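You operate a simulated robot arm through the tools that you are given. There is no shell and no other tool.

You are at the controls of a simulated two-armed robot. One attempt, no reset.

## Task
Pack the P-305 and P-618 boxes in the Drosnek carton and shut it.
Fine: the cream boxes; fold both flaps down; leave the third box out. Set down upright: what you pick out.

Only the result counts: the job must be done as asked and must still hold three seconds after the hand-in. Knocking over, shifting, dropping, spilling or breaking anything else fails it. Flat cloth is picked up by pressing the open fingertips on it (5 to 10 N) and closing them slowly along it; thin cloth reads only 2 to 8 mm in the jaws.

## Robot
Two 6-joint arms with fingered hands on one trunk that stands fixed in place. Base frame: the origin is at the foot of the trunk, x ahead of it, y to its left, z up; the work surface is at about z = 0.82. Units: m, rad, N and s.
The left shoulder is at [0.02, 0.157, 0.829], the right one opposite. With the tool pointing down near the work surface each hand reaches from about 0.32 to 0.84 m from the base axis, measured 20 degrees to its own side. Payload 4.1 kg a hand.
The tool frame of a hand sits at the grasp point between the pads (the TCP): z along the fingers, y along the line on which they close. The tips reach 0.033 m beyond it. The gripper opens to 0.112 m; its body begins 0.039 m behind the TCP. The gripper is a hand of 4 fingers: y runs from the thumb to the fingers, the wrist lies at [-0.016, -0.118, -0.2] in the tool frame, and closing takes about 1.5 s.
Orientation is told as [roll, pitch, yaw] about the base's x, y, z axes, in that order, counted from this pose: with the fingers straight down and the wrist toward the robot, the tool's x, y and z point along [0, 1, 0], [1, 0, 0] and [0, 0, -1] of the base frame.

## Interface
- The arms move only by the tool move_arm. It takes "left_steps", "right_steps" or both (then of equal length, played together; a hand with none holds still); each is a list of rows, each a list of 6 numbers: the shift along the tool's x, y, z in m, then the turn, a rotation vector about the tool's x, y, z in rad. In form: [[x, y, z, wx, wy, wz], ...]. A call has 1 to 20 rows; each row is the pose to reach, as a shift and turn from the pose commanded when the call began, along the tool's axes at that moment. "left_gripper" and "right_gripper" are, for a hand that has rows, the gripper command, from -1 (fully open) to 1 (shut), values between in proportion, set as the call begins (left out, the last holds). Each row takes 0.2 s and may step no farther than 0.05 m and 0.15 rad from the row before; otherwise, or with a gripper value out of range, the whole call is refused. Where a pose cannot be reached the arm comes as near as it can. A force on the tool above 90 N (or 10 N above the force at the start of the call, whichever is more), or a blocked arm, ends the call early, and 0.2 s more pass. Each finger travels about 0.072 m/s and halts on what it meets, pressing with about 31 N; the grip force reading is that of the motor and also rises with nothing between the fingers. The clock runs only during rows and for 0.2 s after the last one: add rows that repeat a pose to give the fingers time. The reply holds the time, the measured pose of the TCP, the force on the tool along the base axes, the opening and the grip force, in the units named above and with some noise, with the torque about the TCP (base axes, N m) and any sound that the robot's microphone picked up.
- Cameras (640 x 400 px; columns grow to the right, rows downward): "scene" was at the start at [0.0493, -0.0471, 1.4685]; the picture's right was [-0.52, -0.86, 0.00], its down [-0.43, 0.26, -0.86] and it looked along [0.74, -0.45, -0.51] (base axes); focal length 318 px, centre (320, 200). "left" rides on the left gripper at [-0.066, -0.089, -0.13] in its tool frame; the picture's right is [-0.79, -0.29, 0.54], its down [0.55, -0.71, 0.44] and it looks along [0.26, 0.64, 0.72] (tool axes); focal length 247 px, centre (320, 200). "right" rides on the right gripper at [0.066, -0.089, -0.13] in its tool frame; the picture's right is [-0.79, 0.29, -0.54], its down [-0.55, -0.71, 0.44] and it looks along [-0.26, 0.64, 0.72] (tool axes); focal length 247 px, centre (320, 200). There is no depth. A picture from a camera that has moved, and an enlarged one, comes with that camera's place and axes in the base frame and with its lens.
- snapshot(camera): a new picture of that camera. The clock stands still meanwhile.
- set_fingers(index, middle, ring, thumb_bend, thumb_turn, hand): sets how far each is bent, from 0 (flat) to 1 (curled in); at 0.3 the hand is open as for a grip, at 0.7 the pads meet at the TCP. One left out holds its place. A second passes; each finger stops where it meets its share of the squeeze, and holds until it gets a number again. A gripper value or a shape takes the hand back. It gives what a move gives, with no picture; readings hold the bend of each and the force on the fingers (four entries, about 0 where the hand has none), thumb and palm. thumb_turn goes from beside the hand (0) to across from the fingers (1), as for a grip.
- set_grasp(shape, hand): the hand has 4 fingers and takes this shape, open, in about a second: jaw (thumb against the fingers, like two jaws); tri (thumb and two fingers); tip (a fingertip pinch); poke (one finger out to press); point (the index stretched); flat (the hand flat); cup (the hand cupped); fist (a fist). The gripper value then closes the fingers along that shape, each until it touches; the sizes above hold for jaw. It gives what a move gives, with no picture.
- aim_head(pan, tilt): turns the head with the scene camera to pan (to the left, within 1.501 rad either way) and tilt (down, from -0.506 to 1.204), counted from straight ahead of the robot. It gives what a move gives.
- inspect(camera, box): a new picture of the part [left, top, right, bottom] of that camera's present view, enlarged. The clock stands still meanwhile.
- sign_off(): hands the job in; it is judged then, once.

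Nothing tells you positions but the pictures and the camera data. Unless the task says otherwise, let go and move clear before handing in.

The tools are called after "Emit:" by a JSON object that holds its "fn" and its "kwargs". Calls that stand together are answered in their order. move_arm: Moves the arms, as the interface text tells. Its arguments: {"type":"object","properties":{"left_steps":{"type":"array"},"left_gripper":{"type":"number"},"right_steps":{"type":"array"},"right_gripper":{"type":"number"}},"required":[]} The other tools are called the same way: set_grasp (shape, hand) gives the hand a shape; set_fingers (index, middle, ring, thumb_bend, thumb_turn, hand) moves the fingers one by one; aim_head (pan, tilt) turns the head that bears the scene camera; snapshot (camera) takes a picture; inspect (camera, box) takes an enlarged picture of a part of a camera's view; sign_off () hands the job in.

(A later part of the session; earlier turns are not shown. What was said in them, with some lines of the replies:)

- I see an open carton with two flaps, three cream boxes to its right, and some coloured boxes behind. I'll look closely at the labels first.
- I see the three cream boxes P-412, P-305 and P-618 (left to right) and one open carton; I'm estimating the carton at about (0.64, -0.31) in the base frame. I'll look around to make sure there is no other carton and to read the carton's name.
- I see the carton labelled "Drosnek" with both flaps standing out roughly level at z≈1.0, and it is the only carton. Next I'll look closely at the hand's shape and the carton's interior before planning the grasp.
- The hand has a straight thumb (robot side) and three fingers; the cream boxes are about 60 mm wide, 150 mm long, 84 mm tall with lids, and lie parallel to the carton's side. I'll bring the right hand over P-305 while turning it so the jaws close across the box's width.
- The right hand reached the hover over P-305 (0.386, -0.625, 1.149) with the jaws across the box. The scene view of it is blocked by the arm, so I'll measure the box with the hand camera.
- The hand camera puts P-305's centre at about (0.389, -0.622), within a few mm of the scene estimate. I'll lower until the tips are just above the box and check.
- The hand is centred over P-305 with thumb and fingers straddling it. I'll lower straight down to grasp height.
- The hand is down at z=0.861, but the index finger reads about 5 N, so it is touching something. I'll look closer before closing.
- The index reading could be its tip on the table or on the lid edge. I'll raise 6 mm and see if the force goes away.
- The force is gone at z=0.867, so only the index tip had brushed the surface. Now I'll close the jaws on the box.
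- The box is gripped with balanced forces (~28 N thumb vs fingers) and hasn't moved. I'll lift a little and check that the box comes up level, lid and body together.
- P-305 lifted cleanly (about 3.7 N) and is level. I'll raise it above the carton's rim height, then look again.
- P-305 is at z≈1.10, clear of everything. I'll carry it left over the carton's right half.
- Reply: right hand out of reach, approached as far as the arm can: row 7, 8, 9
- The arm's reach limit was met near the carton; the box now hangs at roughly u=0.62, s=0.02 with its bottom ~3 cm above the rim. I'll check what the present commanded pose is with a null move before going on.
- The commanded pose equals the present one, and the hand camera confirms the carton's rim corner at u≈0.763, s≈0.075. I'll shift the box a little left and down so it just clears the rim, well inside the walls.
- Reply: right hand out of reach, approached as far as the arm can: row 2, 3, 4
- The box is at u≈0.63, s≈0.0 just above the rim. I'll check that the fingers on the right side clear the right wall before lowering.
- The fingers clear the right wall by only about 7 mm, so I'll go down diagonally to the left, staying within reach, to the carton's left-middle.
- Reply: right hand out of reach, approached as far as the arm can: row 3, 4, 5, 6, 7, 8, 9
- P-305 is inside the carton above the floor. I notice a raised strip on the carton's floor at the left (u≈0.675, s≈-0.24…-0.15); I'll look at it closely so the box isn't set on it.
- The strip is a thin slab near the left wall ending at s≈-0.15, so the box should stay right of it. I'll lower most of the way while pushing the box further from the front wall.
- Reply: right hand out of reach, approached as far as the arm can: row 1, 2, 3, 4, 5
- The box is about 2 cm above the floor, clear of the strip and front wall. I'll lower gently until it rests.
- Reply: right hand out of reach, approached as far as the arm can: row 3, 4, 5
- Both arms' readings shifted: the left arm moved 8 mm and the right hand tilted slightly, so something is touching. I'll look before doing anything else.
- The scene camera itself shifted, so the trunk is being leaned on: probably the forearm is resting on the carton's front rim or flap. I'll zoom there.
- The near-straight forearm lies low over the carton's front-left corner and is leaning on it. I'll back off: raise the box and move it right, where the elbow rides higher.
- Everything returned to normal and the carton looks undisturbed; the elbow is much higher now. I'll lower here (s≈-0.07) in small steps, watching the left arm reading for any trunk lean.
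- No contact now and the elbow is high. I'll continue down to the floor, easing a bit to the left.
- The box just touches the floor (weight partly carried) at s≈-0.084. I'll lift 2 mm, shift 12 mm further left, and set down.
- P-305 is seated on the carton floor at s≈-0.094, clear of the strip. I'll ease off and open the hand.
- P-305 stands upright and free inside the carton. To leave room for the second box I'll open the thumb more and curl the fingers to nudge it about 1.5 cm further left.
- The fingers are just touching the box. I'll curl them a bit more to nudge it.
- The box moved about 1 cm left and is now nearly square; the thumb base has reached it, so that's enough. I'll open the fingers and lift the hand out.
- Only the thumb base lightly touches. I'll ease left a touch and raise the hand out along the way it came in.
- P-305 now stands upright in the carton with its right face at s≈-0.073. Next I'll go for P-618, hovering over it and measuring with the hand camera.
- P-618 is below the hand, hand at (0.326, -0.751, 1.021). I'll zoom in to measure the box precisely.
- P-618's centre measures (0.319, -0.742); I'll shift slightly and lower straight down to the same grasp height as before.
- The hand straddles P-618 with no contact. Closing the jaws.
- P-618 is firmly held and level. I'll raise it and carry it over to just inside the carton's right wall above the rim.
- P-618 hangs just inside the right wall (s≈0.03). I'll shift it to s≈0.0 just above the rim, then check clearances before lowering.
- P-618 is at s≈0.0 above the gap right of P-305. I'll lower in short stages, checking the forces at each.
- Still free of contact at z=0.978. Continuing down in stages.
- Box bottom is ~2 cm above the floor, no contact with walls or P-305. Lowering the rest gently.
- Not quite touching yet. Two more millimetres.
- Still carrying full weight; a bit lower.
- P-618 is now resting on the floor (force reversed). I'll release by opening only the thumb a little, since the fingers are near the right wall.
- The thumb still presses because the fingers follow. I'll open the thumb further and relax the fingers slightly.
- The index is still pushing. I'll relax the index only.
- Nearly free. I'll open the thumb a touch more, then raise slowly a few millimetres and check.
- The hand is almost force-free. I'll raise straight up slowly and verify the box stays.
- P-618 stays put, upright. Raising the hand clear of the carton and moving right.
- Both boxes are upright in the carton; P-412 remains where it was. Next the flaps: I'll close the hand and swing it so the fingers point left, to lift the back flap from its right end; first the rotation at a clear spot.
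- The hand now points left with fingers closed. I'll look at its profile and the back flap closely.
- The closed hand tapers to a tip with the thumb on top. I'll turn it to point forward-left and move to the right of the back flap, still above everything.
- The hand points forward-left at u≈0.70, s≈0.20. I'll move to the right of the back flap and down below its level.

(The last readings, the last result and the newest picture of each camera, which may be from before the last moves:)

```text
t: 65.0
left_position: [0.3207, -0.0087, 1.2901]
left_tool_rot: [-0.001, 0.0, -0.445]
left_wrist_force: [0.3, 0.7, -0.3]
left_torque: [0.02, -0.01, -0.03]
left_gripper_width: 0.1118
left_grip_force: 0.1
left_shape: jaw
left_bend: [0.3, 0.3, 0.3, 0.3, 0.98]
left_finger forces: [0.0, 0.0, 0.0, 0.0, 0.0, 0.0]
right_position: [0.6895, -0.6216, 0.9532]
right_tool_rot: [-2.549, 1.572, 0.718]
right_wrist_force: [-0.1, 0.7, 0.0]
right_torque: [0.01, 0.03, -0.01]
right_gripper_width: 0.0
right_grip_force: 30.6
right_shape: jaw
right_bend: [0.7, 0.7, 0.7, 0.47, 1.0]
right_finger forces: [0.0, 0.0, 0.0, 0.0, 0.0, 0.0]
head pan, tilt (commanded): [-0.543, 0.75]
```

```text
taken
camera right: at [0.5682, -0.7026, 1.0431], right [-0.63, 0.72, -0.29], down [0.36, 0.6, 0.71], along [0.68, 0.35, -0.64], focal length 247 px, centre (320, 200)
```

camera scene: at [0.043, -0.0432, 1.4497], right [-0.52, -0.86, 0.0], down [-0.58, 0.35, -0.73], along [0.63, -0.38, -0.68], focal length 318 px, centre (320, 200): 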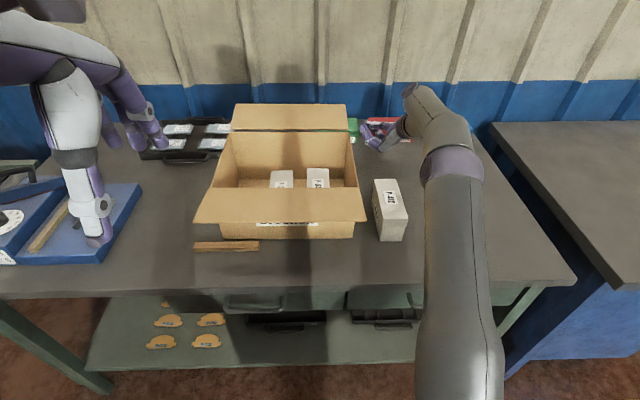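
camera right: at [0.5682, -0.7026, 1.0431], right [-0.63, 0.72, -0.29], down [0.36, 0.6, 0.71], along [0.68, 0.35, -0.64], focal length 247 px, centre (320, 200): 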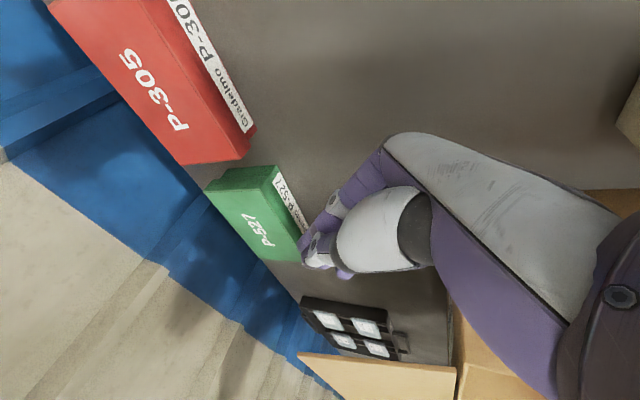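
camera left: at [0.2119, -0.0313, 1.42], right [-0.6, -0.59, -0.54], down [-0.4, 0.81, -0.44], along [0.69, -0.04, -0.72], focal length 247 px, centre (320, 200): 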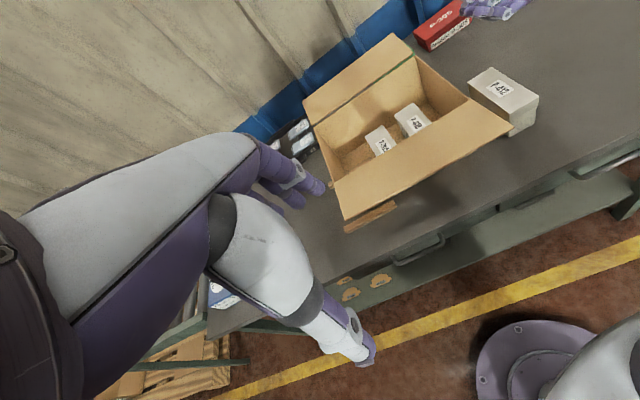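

I'm right of the back flap and just below its level, about 8 cm short of the green box behind. I'll slide the fingertips left under the flap.

Emit:
{"fn": "move_arm", "kwargs": {"right_steps": [[-0.021, 0, 0.0166, 0, 0, 0], [-0.042, 0, 0.0333, 0, 0, 0], [-0.0627, 0, 0.0499, 0, 0, 0], [-0.0627, 0, 0.0499, 0, 0, 0]]}}

Emit:
{"fn": "snapshot", "kwargs": {"camera": "right"}}

Emit:
{"fn": "inspect", "kwargs": {"camera": "scene", "box": [220, 70, 460, 250]}}

```text
t: 66.0
left_position: [0.3204, -0.0086, 1.2889]
left_tool_rot: [0.0, 0.001, -0.445]
left_wrist_force: [0.8, 0.4, -0.8]
left_torque: [0.01, -0.02, 0.0]
left_gripper_width: 0.1115
left_grip_force: 0.0
left_shape: jaw
left_bend: [0.3, 0.3, 0.3, 0.3, 0.98]
left_finger forces: [0.1, 0.0, 0.0, 0.0, 0.0, 0.0]
right_position: [0.7316, -0.5526, 0.9554]
right_tool_rot: [-1.905, 1.571, 1.366]
right_wrist_force: [0.9, 0.8, -0.1]
right_torque: [0.0, 0.01, -0.01]
right_gripper_width: 0.0
right_grip_force: 30.9
right_shape: jaw
right_bend: [0.7, 0.7, 0.7, 0.47, 1.0]
right_finger forces: [0.0, 0.0, 0.0, 0.1, 0.1, 0.0]
head pan, tilt (commanded): [-0.543, 0.75]
```

```text
taken
camera right: at [0.6107, -0.6341, 1.0444], right [-0.63, 0.72, -0.29], down [0.36, 0.6, 0.71], along [0.68, 0.35, -0.64], focal length 247 px, centre (320, 200)
```

right: 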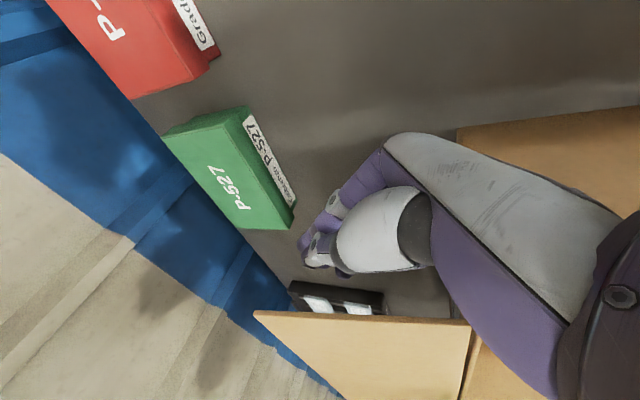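

```text
2.22 times, centred on (340, 160) of scene
camera zoom: at [0.043, -0.0432, 1.4497], right [-0.52, -0.86, 0.0], down [-0.58, 0.35, -0.73], along [0.63, -0.38, -0.68], focal length 707 px, centre (276, 289)
```

zoom: 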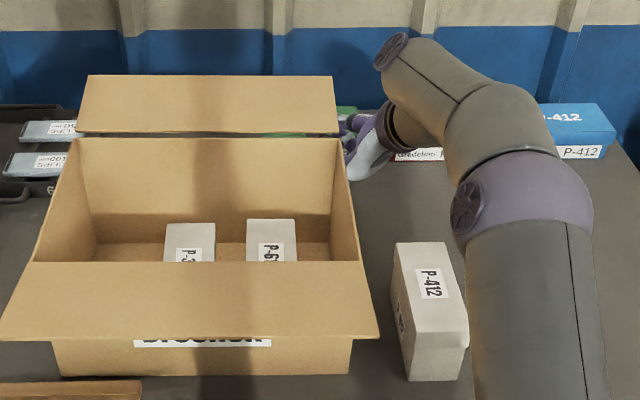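

The fingertips only overlap the flap's edge by ~2 cm. I'll push in a bit further, then begin lifting.

Emit:
{"fn": "move_arm", "kwargs": {"right_steps": [[-0.006, 0, 0.0125, 0, 0, 0], [-0.0121, 0, 0.025, 0, 0, 0], [-0.0121, -0.02, 0.025, 0, 0, 0], [-0.0121, -0.04, 0.025, 0, 0, 0], [-0.0121, -0.05, 0.025, 0, 0, 0], [-0.0121, -0.05, 0.025, 0, 0, 0]]}}

Emit:
{"fn": "snapshot", "kwargs": {"camera": "right"}}

Emit:
{"fn": "inspect", "kwargs": {"camera": "scene", "box": [220, 70, 460, 250]}}

```text
t: 67.4
left_position: [0.321, -0.0103, 1.2905]
left_tool_rot: [-0.001, 0.001, -0.445]
left_wrist_force: [-0.5, -0.3, -0.9]
left_torque: [0.02, 0.01, 0.0]
left_gripper_width: 0.1117
left_grip_force: 0.1
left_shape: jaw
left_bend: [0.3, 0.3, 0.3, 0.3, 0.98]
left_finger forces: [0.1, 0.0, 0.0, 0.0, 0.1, 0.0]
right_position: [0.7542, -0.5396, 1.0074]
right_tool_rot: [2.605, 1.562, -0.413]
right_wrist_force: [14.4, -24.3, 4.7]
right_torque: [0.05, 0.02, 1.92]
right_gripper_width: 0.0002
right_grip_force: 30.8
right_shape: jaw
right_bend: [0.7, 0.7, 0.7, 0.47, 1.0]
right_finger forces: [0.0, 0.0, 0.1, 0.1, 0.0, 32.9]
head pan, tilt (commanded): [-0.543, 0.75]
```

```text
taken
camera right: at [0.6326, -0.6199, 1.096], right [-0.63, 0.72, -0.29], down [0.36, 0.6, 0.71], along [0.69, 0.34, -0.64], focal length 247 px, centre (320, 200)
```

right: 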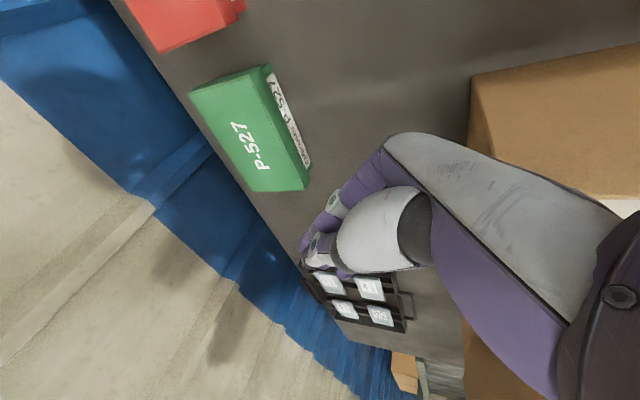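

```text
2.22 times, centred on (340, 160) of scene
camera zoom: at [0.0435, -0.0441, 1.4496], right [-0.52, -0.86, 0.0], down [-0.58, 0.35, -0.73], along [0.63, -0.38, -0.68], focal length 707 px, centre (276, 289)
```

zoom: 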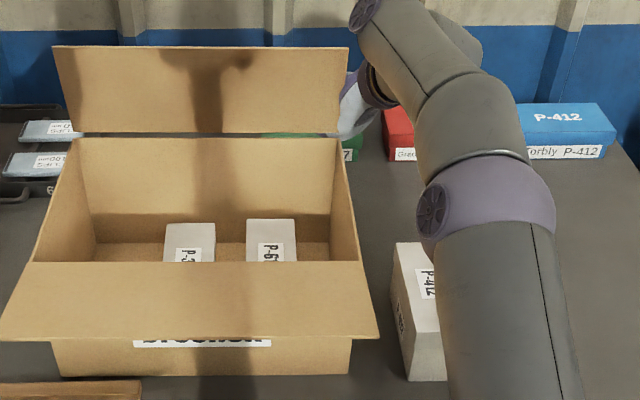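

The flap has swung up to nearly vertical, but the palm is pressing hard low down near the hinge. I'll back off a little and raise for better leverage.

Emit:
{"fn": "move_arm", "kwargs": {"right_steps": [[0.005, 0, 0.006, 0, 0, 0], [0.0093, -0.005, 0.0117, 0, 0, 0], [0.0093, -0.02, 0.0117, 0, 0, 0], [0.0093, -0.035, 0.0117, 0, 0, 0], [0.0093, -0.035, 0.0117, 0, 0, 0]]}}

Emit:
{"fn": "snapshot", "kwargs": {"camera": "right"}}

Emit:
{"fn": "inspect", "kwargs": {"camera": "scene", "box": [220, 70, 460, 250]}}

Emit:
{"fn": "inspect", "kwargs": {"camera": "left", "box": [280, 0, 540, 220]}}

```text
t: 68.6
left_position: [0.321, -0.0101, 1.2898]
left_tool_rot: [-0.001, 0.0, -0.446]
left_wrist_force: [-0.9, 0.5, -0.9]
left_torque: [-0.03, 0.02, 0.01]
left_gripper_width: 0.1117
left_grip_force: 0.1
left_shape: jaw
left_bend: [0.3, 0.3, 0.3, 0.3, 0.98]
left_finger forces: [0.0, 0.0, 0.0, 0.0, 0.0, 0.0]
right_position: [0.7595, -0.5396, 1.039]
right_tool_rot: [-0.928, 1.569, 2.342]
right_wrist_force: [-2.7, -7.9, -8.2]
right_torque: [-0.1, -1.03, 0.84]
right_gripper_width: 0.0
right_grip_force: 31.4
right_shape: jaw
right_bend: [0.7, 0.7, 0.7, 0.47, 1.0]
right_finger forces: [0.1, 0.1, 0.1, 0.0, 0.0, 11.4]
right hand out of reach, approached as far as the arm can: row 3, 4, 5
head pan, tilt (commanded): [-0.543, 0.75]
```

```text
taken
camera right: at [0.6381, -0.622, 1.1271], right [-0.64, 0.72, -0.29], down [0.36, 0.6, 0.71], along [0.68, 0.35, -0.64], focal length 247 px, centre (320, 200)
```

right: 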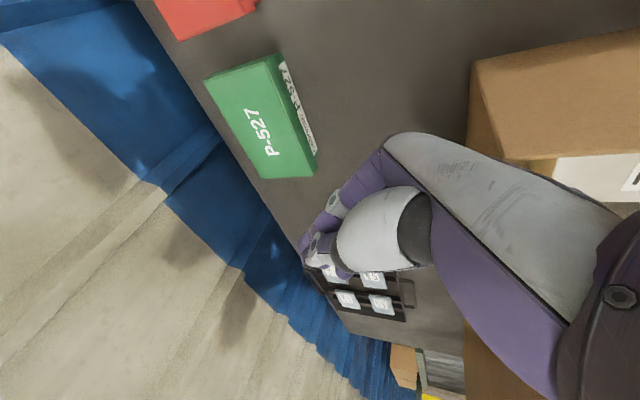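

```text
2.22 times, centred on (340, 160) of scene
camera zoom: at [0.0432, -0.0437, 1.4496], right [-0.52, -0.86, 0.0], down [-0.58, 0.35, -0.73], along [0.63, -0.38, -0.68], focal length 707 px, centre (276, 289)
```

zoom: 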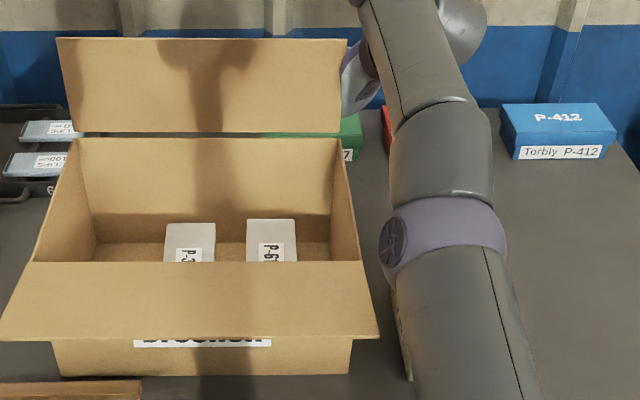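

```text
1.82 times, centred on (410, 110) of left
camera zoom: at [0.2121, -0.0319, 1.42], right [-0.6, -0.59, -0.54], down [-0.4, 0.81, -0.44], along [0.69, -0.04, -0.72], focal length 449 px, centre (156, 364)
```

zoom: 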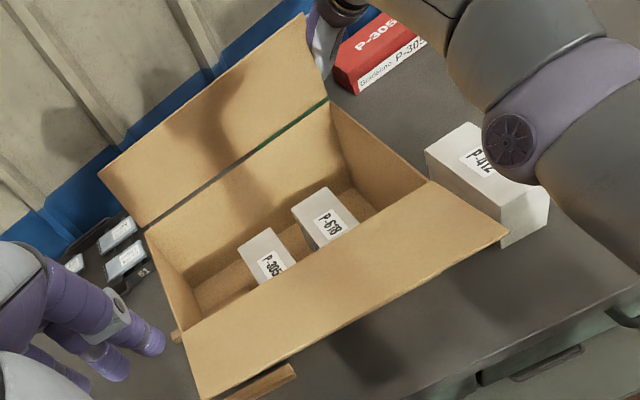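

The flap leans on the hand at about 75°. I'll shift slightly right to free the palm and push toward the robot to carry the flap past vertical.

Emit:
{"fn": "move_arm", "kwargs": {"right_steps": [[0.012, -0.003, -0.0093, 0, 0, 0], [0.002, -0.015, -0.022, 0, 0, 0], [-0.008, -0.024, -0.035, 0, 0, 0], [-0.019, -0.03, -0.0487, 0, 0, 0], [-0.019, -0.03, -0.0487, 0, 0, 0]]}}

Emit:
{"fn": "snapshot", "kwargs": {"camera": "right"}}

Emit:
{"fn": "inspect", "kwargs": {"camera": "scene", "box": [220, 70, 460, 250]}}

Emit:
{"fn": "inspect", "kwargs": {"camera": "left", "box": [280, 0, 540, 220]}}

```text
t: 69.8
left_position: [0.3216, -0.0084, 1.2891]
left_tool_rot: [0.001, 0.0, -0.445]
left_wrist_force: [0.3, 0.1, 0.5]
left_torque: [-0.02, -0.04, 0.01]
left_gripper_width: 0.1116
left_grip_force: 0.0
left_shape: jaw
left_bend: [0.3, 0.3, 0.3, 0.3, 0.98]
left_finger forces: [0.1, 0.0, 0.0, 0.0, 0.1, 0.0]
right_position: [0.7068, -0.5281, 1.0686]
right_tool_rot: [-2.268, 1.572, 1.002]
right_wrist_force: [0.7, -0.4, -0.3]
right_torque: [0.02, 0.0, 0.03]
right_gripper_width: 0.0004
right_grip_force: 30.8
right_shape: jaw
right_bend: [0.7, 0.7, 0.7, 0.47, 1.0]
right_finger forces: [0.0, 0.0, 0.0, 0.0, 0.1, 0.1]
head pan, tilt (commanded): [-0.543, 0.75]
```

```text
taken
camera right: at [0.5861, -0.61, 1.1579], right [-0.64, 0.72, -0.29], down [0.36, 0.6, 0.71], along [0.68, 0.35, -0.64], focal length 247 px, centre (320, 200)
```

right: 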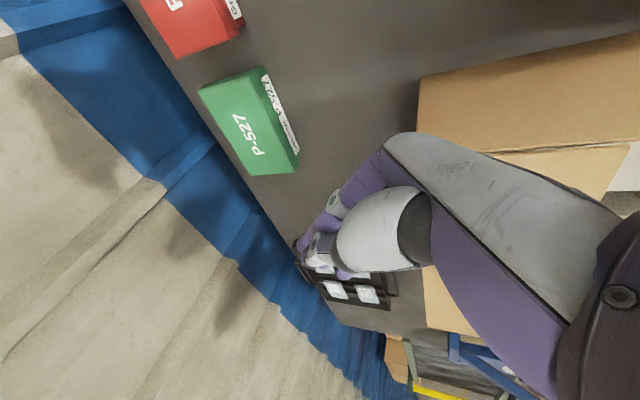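

```text
2.22 times, centred on (340, 160) of scene
camera zoom: at [0.0431, -0.0433, 1.4496], right [-0.52, -0.86, 0.0], down [-0.58, 0.35, -0.73], along [0.63, -0.38, -0.68], focal length 707 px, centre (276, 289)
```

zoom: 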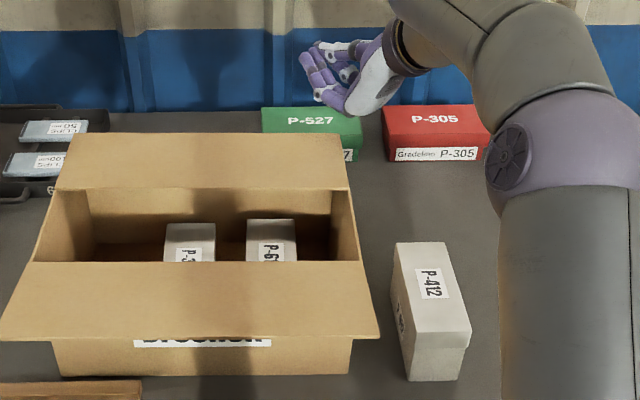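

```text
1.82 times, centred on (410, 110) of left
camera zoom: at [0.212, -0.0315, 1.42], right [-0.6, -0.59, -0.54], down [-0.4, 0.81, -0.44], along [0.69, -0.04, -0.72], focal length 449 px, centre (156, 364)
```

zoom: 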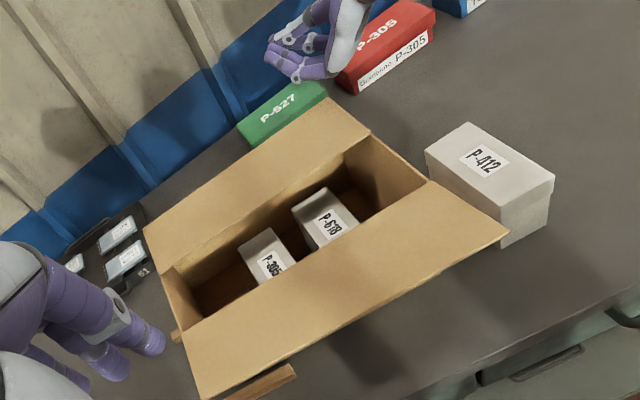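

The back flap has folded over and lies closed across the carton's rear half. Next the front flap: I'll swing the hand away to the right front side, pointing left again.

Emit:
{"fn": "move_arm", "kwargs": {"right_steps": [[-0.0109, -0.01, -0.0366, 0, -0.1, 0], [-0.0218, -0.02, -0.0732, 0, -0.2, 0], [-0.0327, -0.03, -0.1097, 0, -0.3, 0], [-0.0436, -0.03, -0.1463, 0, -0.4, 0], [-0.0546, -0.03, -0.1829, 0, -0.5, 0], [-0.0655, -0.03, -0.2195, 0, -0.6, 0], [-0.0764, -0.03, -0.256, 0, -0.7, 0], [-0.0873, -0.03, -0.2926, 0, -0.8, 0], [-0.0982, -0.03, -0.3292, 0, -0.9, 0], [-0.0982, -0.03, -0.3292, 0, -0.9, 0]]}}

Emit:
{"fn": "snapshot", "kwargs": {"camera": "scene"}}

Emit:
{"fn": "snapshot", "kwargs": {"camera": "right"}}

```text
t: 72.0
left_position: [0.3207, -0.0098, 1.2891]
left_tool_rot: [-0.001, -0.002, -0.446]
left_wrist_force: [-0.1, -1.3, 0.4]
left_torque: [-0.03, 0.02, 0.02]
left_gripper_width: 0.1117
left_grip_force: 0.1
left_shape: jaw
left_bend: [0.3, 0.3, 0.3, 0.3, 0.98]
left_finger forces: [0.0, 0.0, 0.0, 0.0, 0.0, 0.0]
right_position: [0.3686, -0.4712, 1.0981]
right_tool_rot: [2.805, 1.57, 0.693]
right_wrist_force: [0.1, 0.3, -0.5]
right_torque: [0.01, 0.0, 0.01]
right_gripper_width: 0.0
right_grip_force: 30.8
right_shape: jaw
right_bend: [0.7, 0.7, 0.7, 0.47, 1.0]
right_finger forces: [0.0, 0.1, 0.1, 0.1, 0.0, 0.1]
head pan, tilt (commanded): [-0.543, 0.75]
```

```text
taken
camera scene: at [0.0431, -0.0432, 1.4497], right [-0.52, -0.86, 0.0], down [-0.58, 0.35, -0.73], along [0.63, -0.38, -0.68], focal length 318 px, centre (320, 200)
```

scene: 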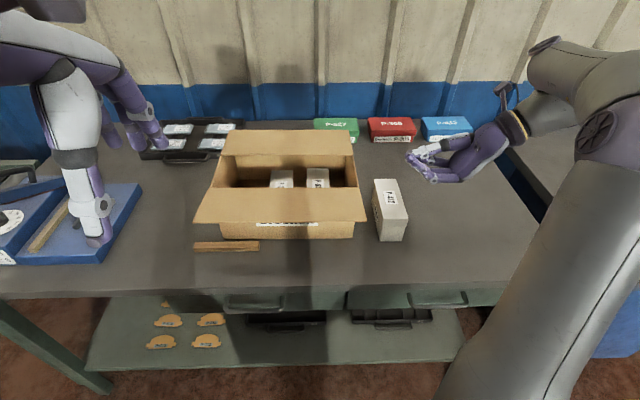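

```text
taken
camera right: at [0.3579, -0.6167, 1.1869], right [-0.96, -0.05, -0.29], down [-0.25, 0.66, 0.71], along [0.15, 0.75, -0.64], focal length 247 px, centre (320, 200)
```

right: 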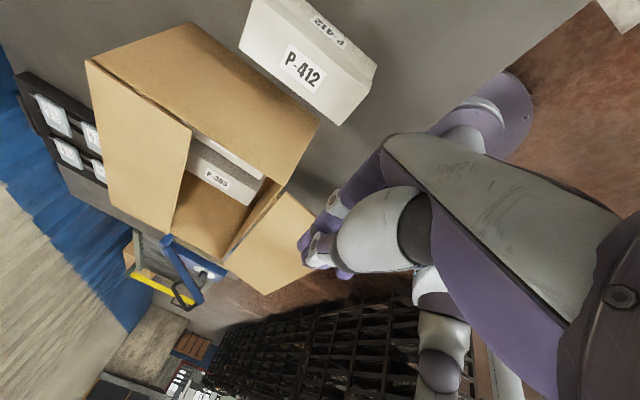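

The hand is at u≈0.50, s≈0.20, pointing left. I'll move it to just in front of the flap's level line and lower it below the front flap's height, right of the flap.

Emit:
{"fn": "move_arm", "kwargs": {"right_steps": [[-0.03, 0.03, 0, 0, 0, 0], [-0.065, 0.06, 0.005, 0, 0, 0], [-0.065, 0.1, 0.01, 0, 0, 0], [-0.065, 0.14, 0.01, 0, 0, 0], [-0.065, 0.158, 0.01, 0, 0, 0], [-0.065, 0.158, 0.01, 0, 0, 0]]}}

Emit:
{"fn": "snapshot", "kwargs": {"camera": "scene"}}

Emit:
{"fn": "snapshot", "kwargs": {"camera": "right"}}

```text
t: 73.4
left_position: [0.3207, -0.009, 1.2903]
left_tool_rot: [-0.001, -0.001, -0.447]
left_wrist_force: [-0.4, -0.4, 0.1]
left_torque: [-0.01, 0.05, 0.0]
left_gripper_width: 0.1119
left_grip_force: 0.1
left_shape: jaw
left_bend: [0.3, 0.3, 0.3, 0.3, 0.98]
left_finger forces: [0.1, 0.2, 0.0, 0.1, 0.0, 0.0]
right_position: [0.319, -0.4315, 0.9364]
right_tool_rot: [2.652, 1.57, 0.538]
right_wrist_force: [-0.7, 0.4, -0.2]
right_torque: [0.02, 0.0, -0.02]
right_gripper_width: 0.0001
right_grip_force: 31.0
right_shape: jaw
right_bend: [0.7, 0.7, 0.7, 0.47, 1.0]
right_finger forces: [0.0, 0.0, 0.0, 0.1, 0.0, 0.0]
head pan, tilt (commanded): [-0.543, 0.75]
```

```text
taken
camera scene: at [0.043, -0.0431, 1.4497], right [-0.52, -0.86, 0.0], down [-0.58, 0.35, -0.73], along [0.63, -0.38, -0.68], focal length 318 px, centre (320, 200)
```

scene: 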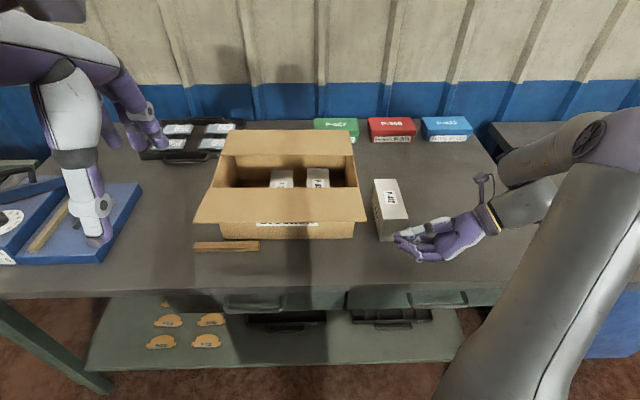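

```text
taken
camera right: at [0.3074, -0.5775, 1.0262], right [-0.96, -0.05, -0.29], down [-0.25, 0.66, 0.71], along [0.15, 0.75, -0.64], focal length 247 px, centre (320, 200)
```

right: 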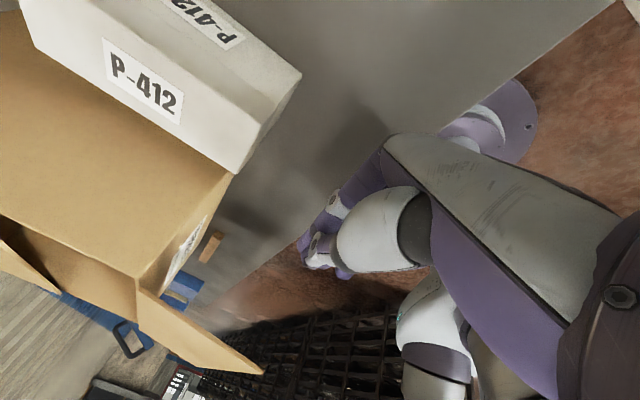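

The hand is right of the front flap and below it. Sliding left under the flap.

Emit:
{"fn": "move_arm", "kwargs": {"right_steps": [[0, 0, 0.035, 0, 0, 0], [0, 0, 0.07, 0, 0, 0], [0, 0, 0.105, 0, 0, 0], [0, 0, 0.13, 0, 0, 0], [0, 0, 0.13, 0, 0, 0]]}}

Emit:
{"fn": "snapshot", "kwargs": {"camera": "scene"}}

Emit:
{"fn": "snapshot", "kwargs": {"camera": "right"}}

```text
t: 74.6
left_position: [0.3211, -0.0104, 1.2898]
left_tool_rot: [-0.001, -0.001, -0.446]
left_wrist_force: [-0.6, -0.3, 0.1]
left_torque: [0.0, 0.0, 0.02]
left_gripper_width: 0.1118
left_grip_force: 0.2
left_shape: jaw
left_bend: [0.3, 0.3, 0.3, 0.3, 0.98]
left_finger forces: [0.1, 0.0, 0.0, 0.0, 0.1, 0.1]
right_position: [0.3871, -0.3185, 0.9393]
right_tool_rot: [-2.494, 1.573, 1.676]
right_wrist_force: [0.2, -0.1, 0.1]
right_torque: [0.0, 0.0, -0.04]
right_gripper_width: 0.0002
right_grip_force: 31.3
right_shape: jaw
right_bend: [0.7, 0.7, 0.7, 0.47, 1.0]
right_finger forces: [0.0, 0.0, 0.0, 0.0, 0.0, 0.0]
head pan, tilt (commanded): [-0.543, 0.75]
```

```text
taken
camera scene: at [0.043, -0.0433, 1.4497], right [-0.52, -0.86, 0.0], down [-0.58, 0.35, -0.73], along [0.63, -0.38, -0.68], focal length 318 px, centre (320, 200)
```

scene: 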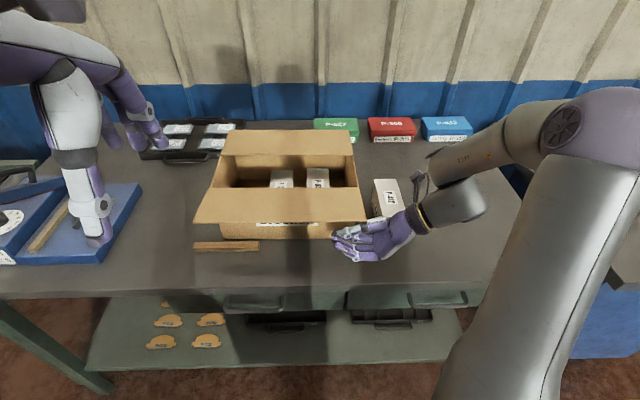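

```text
taken
camera right: at [0.3756, -0.4645, 1.0285], right [-0.96, -0.05, -0.29], down [-0.25, 0.66, 0.71], along [0.15, 0.75, -0.64], focal length 247 px, centre (320, 200)
```

right: 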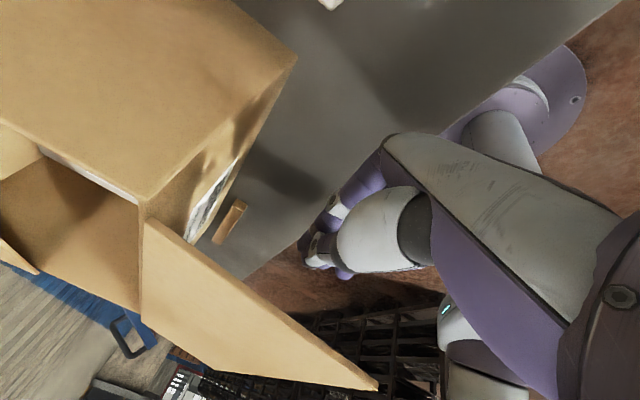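

The fingertips are under the front flap's right end. Lifting it along the hinge arc.

Emit:
{"fn": "move_arm", "kwargs": {"right_steps": [[0, -0.03, 0, 0, 0, 0], [0.003, -0.055, 0, 0, 0, 0], [0.008, -0.08, 0, 0, 0, 0], [0.018, -0.105, 0, 0, 0, 0], [0.03, -0.122, 0, 0, 0, 0], [0.03, -0.122, 0, 0, 0, 0]]}}

Emit:
{"fn": "snapshot", "kwargs": {"camera": "scene"}}

Emit:
{"fn": "snapshot", "kwargs": {"camera": "left"}}

```text
t: 76.0
left_position: [0.3204, -0.0097, 1.289]
left_tool_rot: [0.0, 0.001, -0.448]
left_wrist_force: [-0.4, 0.2, 0.3]
left_torque: [0.01, 0.01, 0.03]
left_gripper_width: 0.1114
left_grip_force: 0.0
left_shape: jaw
left_bend: [0.3, 0.3, 0.3, 0.3, 0.98]
left_finger forces: [0.1, 0.0, 0.0, 0.0, 0.0, 0.1]
right_position: [0.412, -0.3341, 1.0626]
right_tool_rot: [-2.599, 1.57, 1.57]
right_wrist_force: [-0.5, 0.2, 0.2]
right_torque: [-0.01, 0.03, 0.01]
right_gripper_width: 0.0
right_grip_force: 30.8
right_shape: jaw
right_bend: [0.7, 0.7, 0.7, 0.47, 1.0]
right_finger forces: [0.0, 0.0, 0.1, 0.0, 0.1, 0.0]
head pan, tilt (commanded): [-0.543, 0.75]
```

```text
taken
camera scene: at [0.0431, -0.0432, 1.4497], right [-0.52, -0.86, 0.0], down [-0.58, 0.35, -0.73], along [0.63, -0.38, -0.68], focal length 318 px, centre (320, 200)
```

scene: 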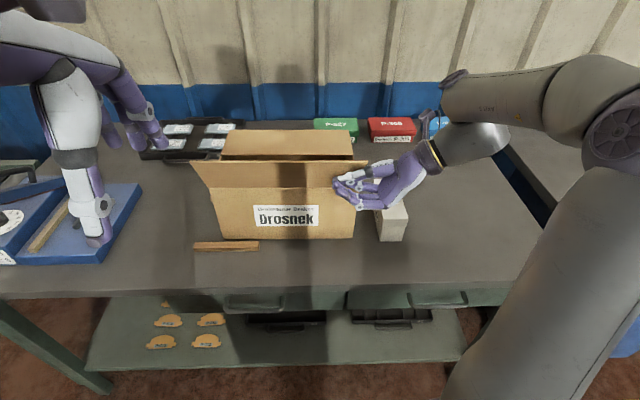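

```text
taken
camera left: at [0.2119, -0.0314, 1.42], right [-0.6, -0.59, -0.54], down [-0.4, 0.81, -0.44], along [0.69, -0.04, -0.72], focal length 247 px, centre (320, 200)
```

left: 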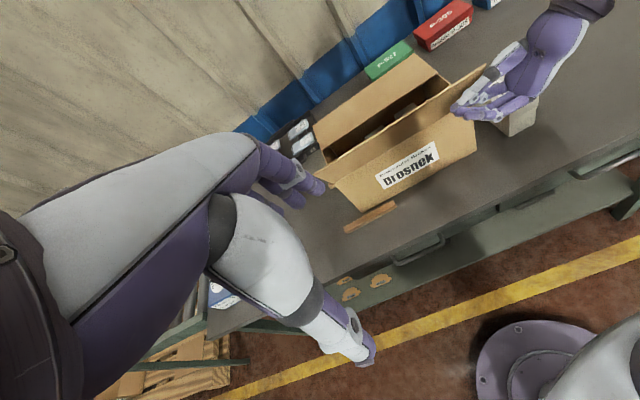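

The front flap is up at about 65°. Pushing it on past vertical.

Emit:
{"fn": "move_arm", "kwargs": {"right_steps": [[0.02, -0.01, 0, 0, 0, 0], [0.04, -0.016, 0, 0, 0, 0], [0.055, -0.018, 0, 0, 0, 0], [0.07, -0.018, 0, 0, 0, 0], [0.085, -0.016, 0, 0, 0, 0], [0.085, -0.016, 0, 0, 0, 0]]}}

Emit:
{"fn": "snapshot", "kwargs": {"camera": "scene"}}

Emit:
{"fn": "snapshot", "kwargs": {"camera": "left"}}

```text
t: 77.4
left_position: [0.3206, -0.0109, 1.29]
left_tool_rot: [0.001, 0.001, -0.447]
left_wrist_force: [-1.1, -0.1, -0.3]
left_torque: [-0.01, 0.0, -0.01]
left_gripper_width: 0.1118
left_grip_force: 0.1
left_shape: jaw
left_bend: [0.3, 0.3, 0.3, 0.3, 0.98]
left_finger forces: [0.0, 0.0, 0.0, 0.0, 0.0, 0.0]
right_position: [0.4831, -0.3758, 1.0771]
right_tool_rot: [2.48, 1.572, 0.365]
right_wrist_force: [-0.1, 0.0, 0.5]
right_torque: [0.0, 0.02, -0.01]
right_gripper_width: 0.0002
right_grip_force: 31.0
right_shape: jaw
right_bend: [0.7, 0.7, 0.7, 0.47, 1.0]
right_finger forces: [0.1, 0.0, 0.1, 0.0, 0.0, 0.0]
head pan, tilt (commanded): [-0.543, 0.75]
```

```text
taken
camera scene: at [0.043, -0.0432, 1.4497], right [-0.52, -0.86, 0.0], down [-0.58, 0.35, -0.73], along [0.63, -0.38, -0.68], focal length 318 px, centre (320, 200)
```

scene: 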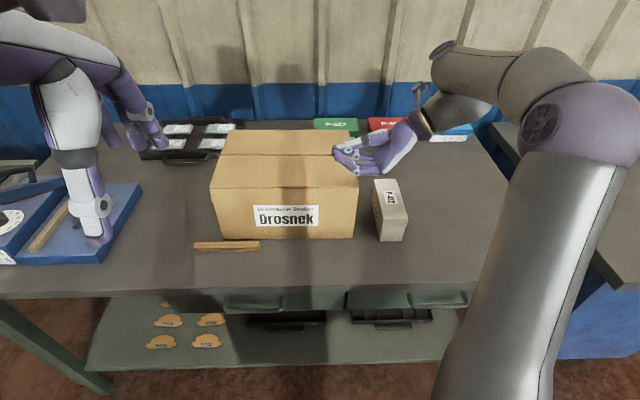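

```text
taken
camera left: at [0.2119, -0.0314, 1.42], right [-0.6, -0.59, -0.54], down [-0.4, 0.81, -0.44], along [0.69, -0.04, -0.72], focal length 247 px, centre (320, 200)
```

left: 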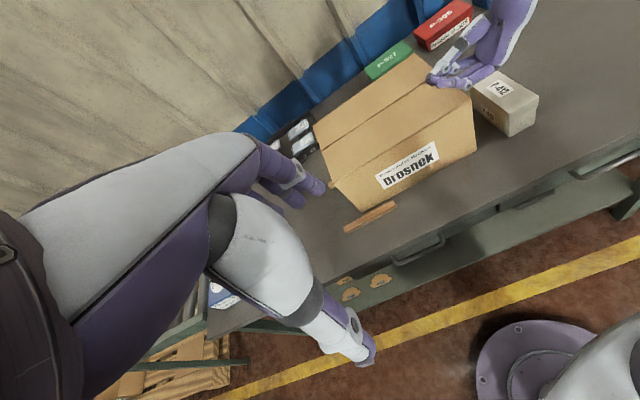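

Both flaps are folded over and the carton is shut. I'll move the hand clear to the right and inspect the result closely.

Emit:
{"fn": "move_arm", "kwargs": {"right_steps": [[0, -0.03, -0.02, 0, 0, 0], [0, -0.06, -0.05, 0, 0, 0], [-0.02, -0.08, -0.09, 0, 0, 0], [-0.05, -0.09, -0.13, 0, 0, 0], [-0.08, -0.09, -0.17, 0, 0, 0]]}}

Emit:
{"fn": "inspect", "kwargs": {"camera": "scene", "box": [180, 100, 440, 270]}}

Emit:
{"fn": "inspect", "kwargs": {"camera": "left", "box": [280, 20, 560, 240]}}

Emit:
{"fn": "snapshot", "kwargs": {"camera": "right"}}

```text
refused: row 4 steps farther than a row can; nothing moved
```

```text
2.35 times, centred on (310, 185) of scene
camera zoom: at [0.043, -0.0432, 1.4497], right [-0.52, -0.86, 0.0], down [-0.58, 0.35, -0.73], along [0.63, -0.38, -0.68], focal length 749 px, centre (344, 235)
```

zoom: 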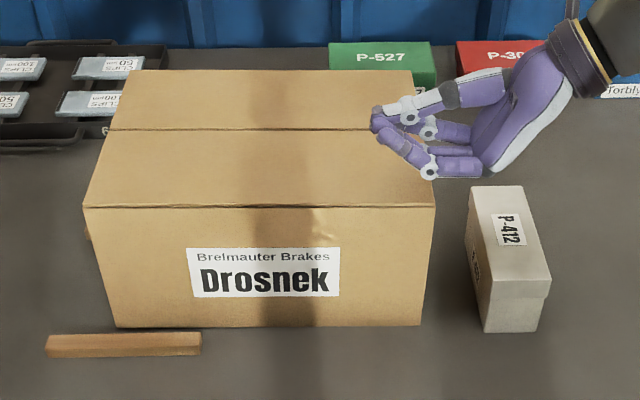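

```text
1.82 times, centred on (420, 130) of left
camera zoom: at [0.2119, -0.0314, 1.42], right [-0.6, -0.59, -0.54], down [-0.4, 0.81, -0.44], along [0.69, -0.04, -0.72], focal length 449 px, centre (138, 327)
```

zoom: 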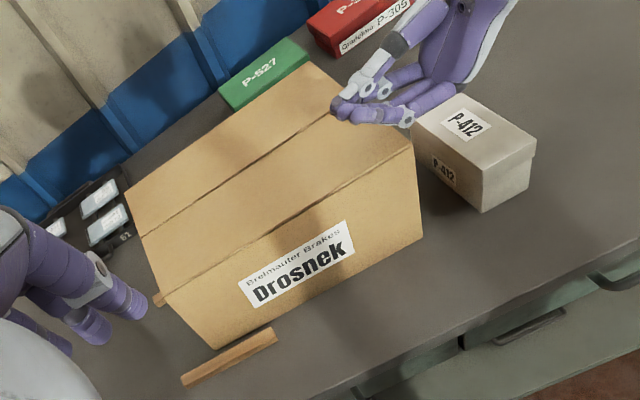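

```text
taken
camera right: at [0.4722, -0.5223, 1.1665], right [-0.96, -0.05, -0.29], down [-0.25, 0.66, 0.71], along [0.15, 0.75, -0.64], focal length 247 px, centre (320, 200)
```

right: 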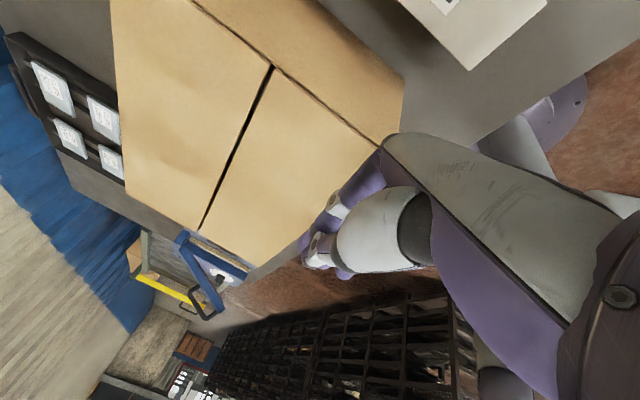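

The carton is shut flat, unshifted, and P-412, the stick and other items are where they were. I'll move the hand clear (smaller steps).

Emit:
{"fn": "move_arm", "kwargs": {"right_steps": [[0, -0.025, -0.015, 0, 0, 0], [0, -0.05, -0.03, 0, 0, 0], [-0.005, -0.07, -0.06, 0, 0, 0], [-0.02, -0.085, -0.09, 0, 0, 0], [-0.04, -0.09, -0.125, 0, 0, 0], [-0.06, -0.09, -0.16, 0, 0, 0], [-0.06, -0.09, -0.16, 0, 0, 0]]}}

Emit:
{"fn": "snapshot", "kwargs": {"camera": "scene"}}

Emit:
{"fn": "snapshot", "kwargs": {"camera": "right"}}

Emit:
{"fn": "inspect", "kwargs": {"camera": "left", "box": [280, 20, 560, 240]}}

```text
t: 79.0
left_position: [0.3206, -0.0094, 1.289]
left_tool_rot: [0.0, 0.0, -0.445]
left_wrist_force: [-0.6, -0.1, 0.1]
left_torque: [-0.03, 0.04, 0.01]
left_gripper_width: 0.1117
left_grip_force: 0.1
left_shape: jaw
left_bend: [0.3, 0.3, 0.3, 0.3, 0.98]
left_finger forces: [0.1, 0.0, 0.0, 0.0, 0.0, 0.1]
right_position: [0.3497, -0.4841, 1.1666]
right_tool_rot: [2.692, 1.573, 0.579]
right_wrist_force: [-0.7, 0.3, 0.0]
right_torque: [0.01, -0.03, -0.01]
right_gripper_width: 0.0
right_grip_force: 31.6
right_shape: jaw
right_bend: [0.7, 0.7, 0.7, 0.47, 1.0]
right_finger forces: [0.0, 0.0, 0.1, 0.1, 0.0, 0.0]
head pan, tilt (commanded): [-0.543, 0.75]
```

```text
taken
camera scene: at [0.0431, -0.0432, 1.4497], right [-0.52, -0.86, 0.0], down [-0.58, 0.35, -0.73], along [0.63, -0.38, -0.68], focal length 318 px, centre (320, 200)
```

scene: 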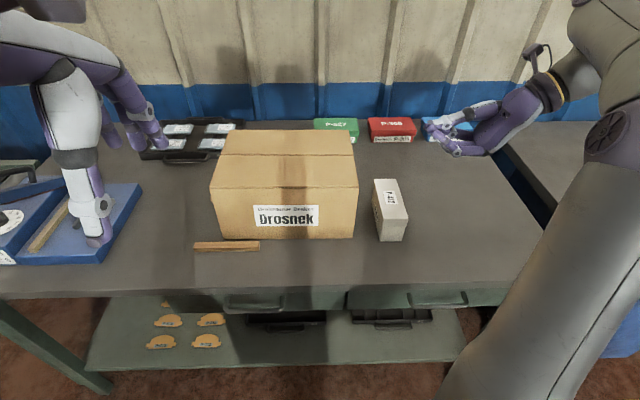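

```text
taken
camera right: at [0.3394, -0.6288, 1.2555], right [-0.96, -0.05, -0.29], down [-0.25, 0.66, 0.71], along [0.15, 0.75, -0.64], focal length 247 px, centre (320, 200)
```

right: 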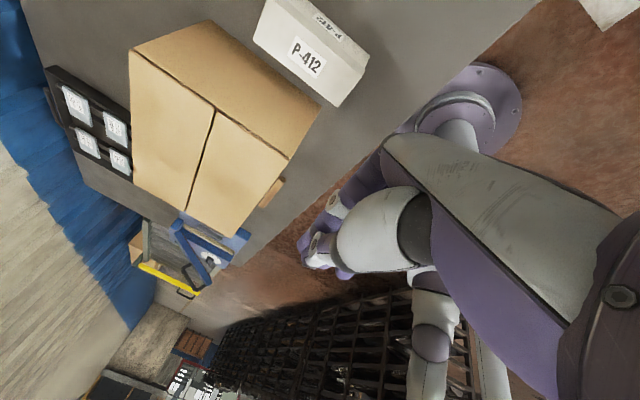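

```text
1.82 times, centred on (420, 130) of left
camera zoom: at [0.212, -0.0314, 1.42], right [-0.6, -0.59, -0.54], down [-0.4, 0.81, -0.44], along [0.69, -0.04, -0.72], focal length 449 px, centre (138, 327)
```

zoom: 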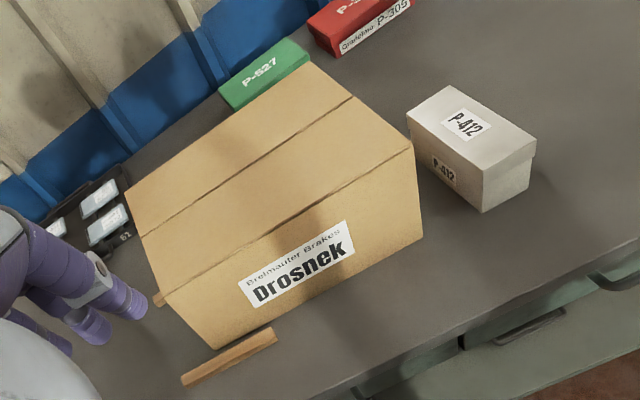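

Both cream boxes P-305 and P-618 are inside upright. The carton's two flaps lie flat, P-412 stands untouched outside, and the hand is clear. I'm handing in.

Emit:
{"fn": "sign_off", "kwargs": {}}

```text
The job is handed in.
```

The P-305 and P-618 cream boxes are packed upright in the Drosnek carton, and both flaps are folded down flat. I handed the job in, but no verdict came back.

- **Left out:** the third cream box, P-412, stands where it was.
- **Nothing else moved:** by comparing pictures, the carton, the wooden stick in front of it and P-412 are where they started. The coloured boxes and the tray also look undisturbed.
- **Contact along the way:**
  - While I was placing P-305, the right forearm leaned on the carton's front edge. I backed off and placed the box a little further right.
  - While I was lifting the back flap, the palm pressed hard against the carton's back corner.
- **Inside the carton:** there is a thin strip on the floor near the left wall. I set the boxes to the right of it so neither sits on it.
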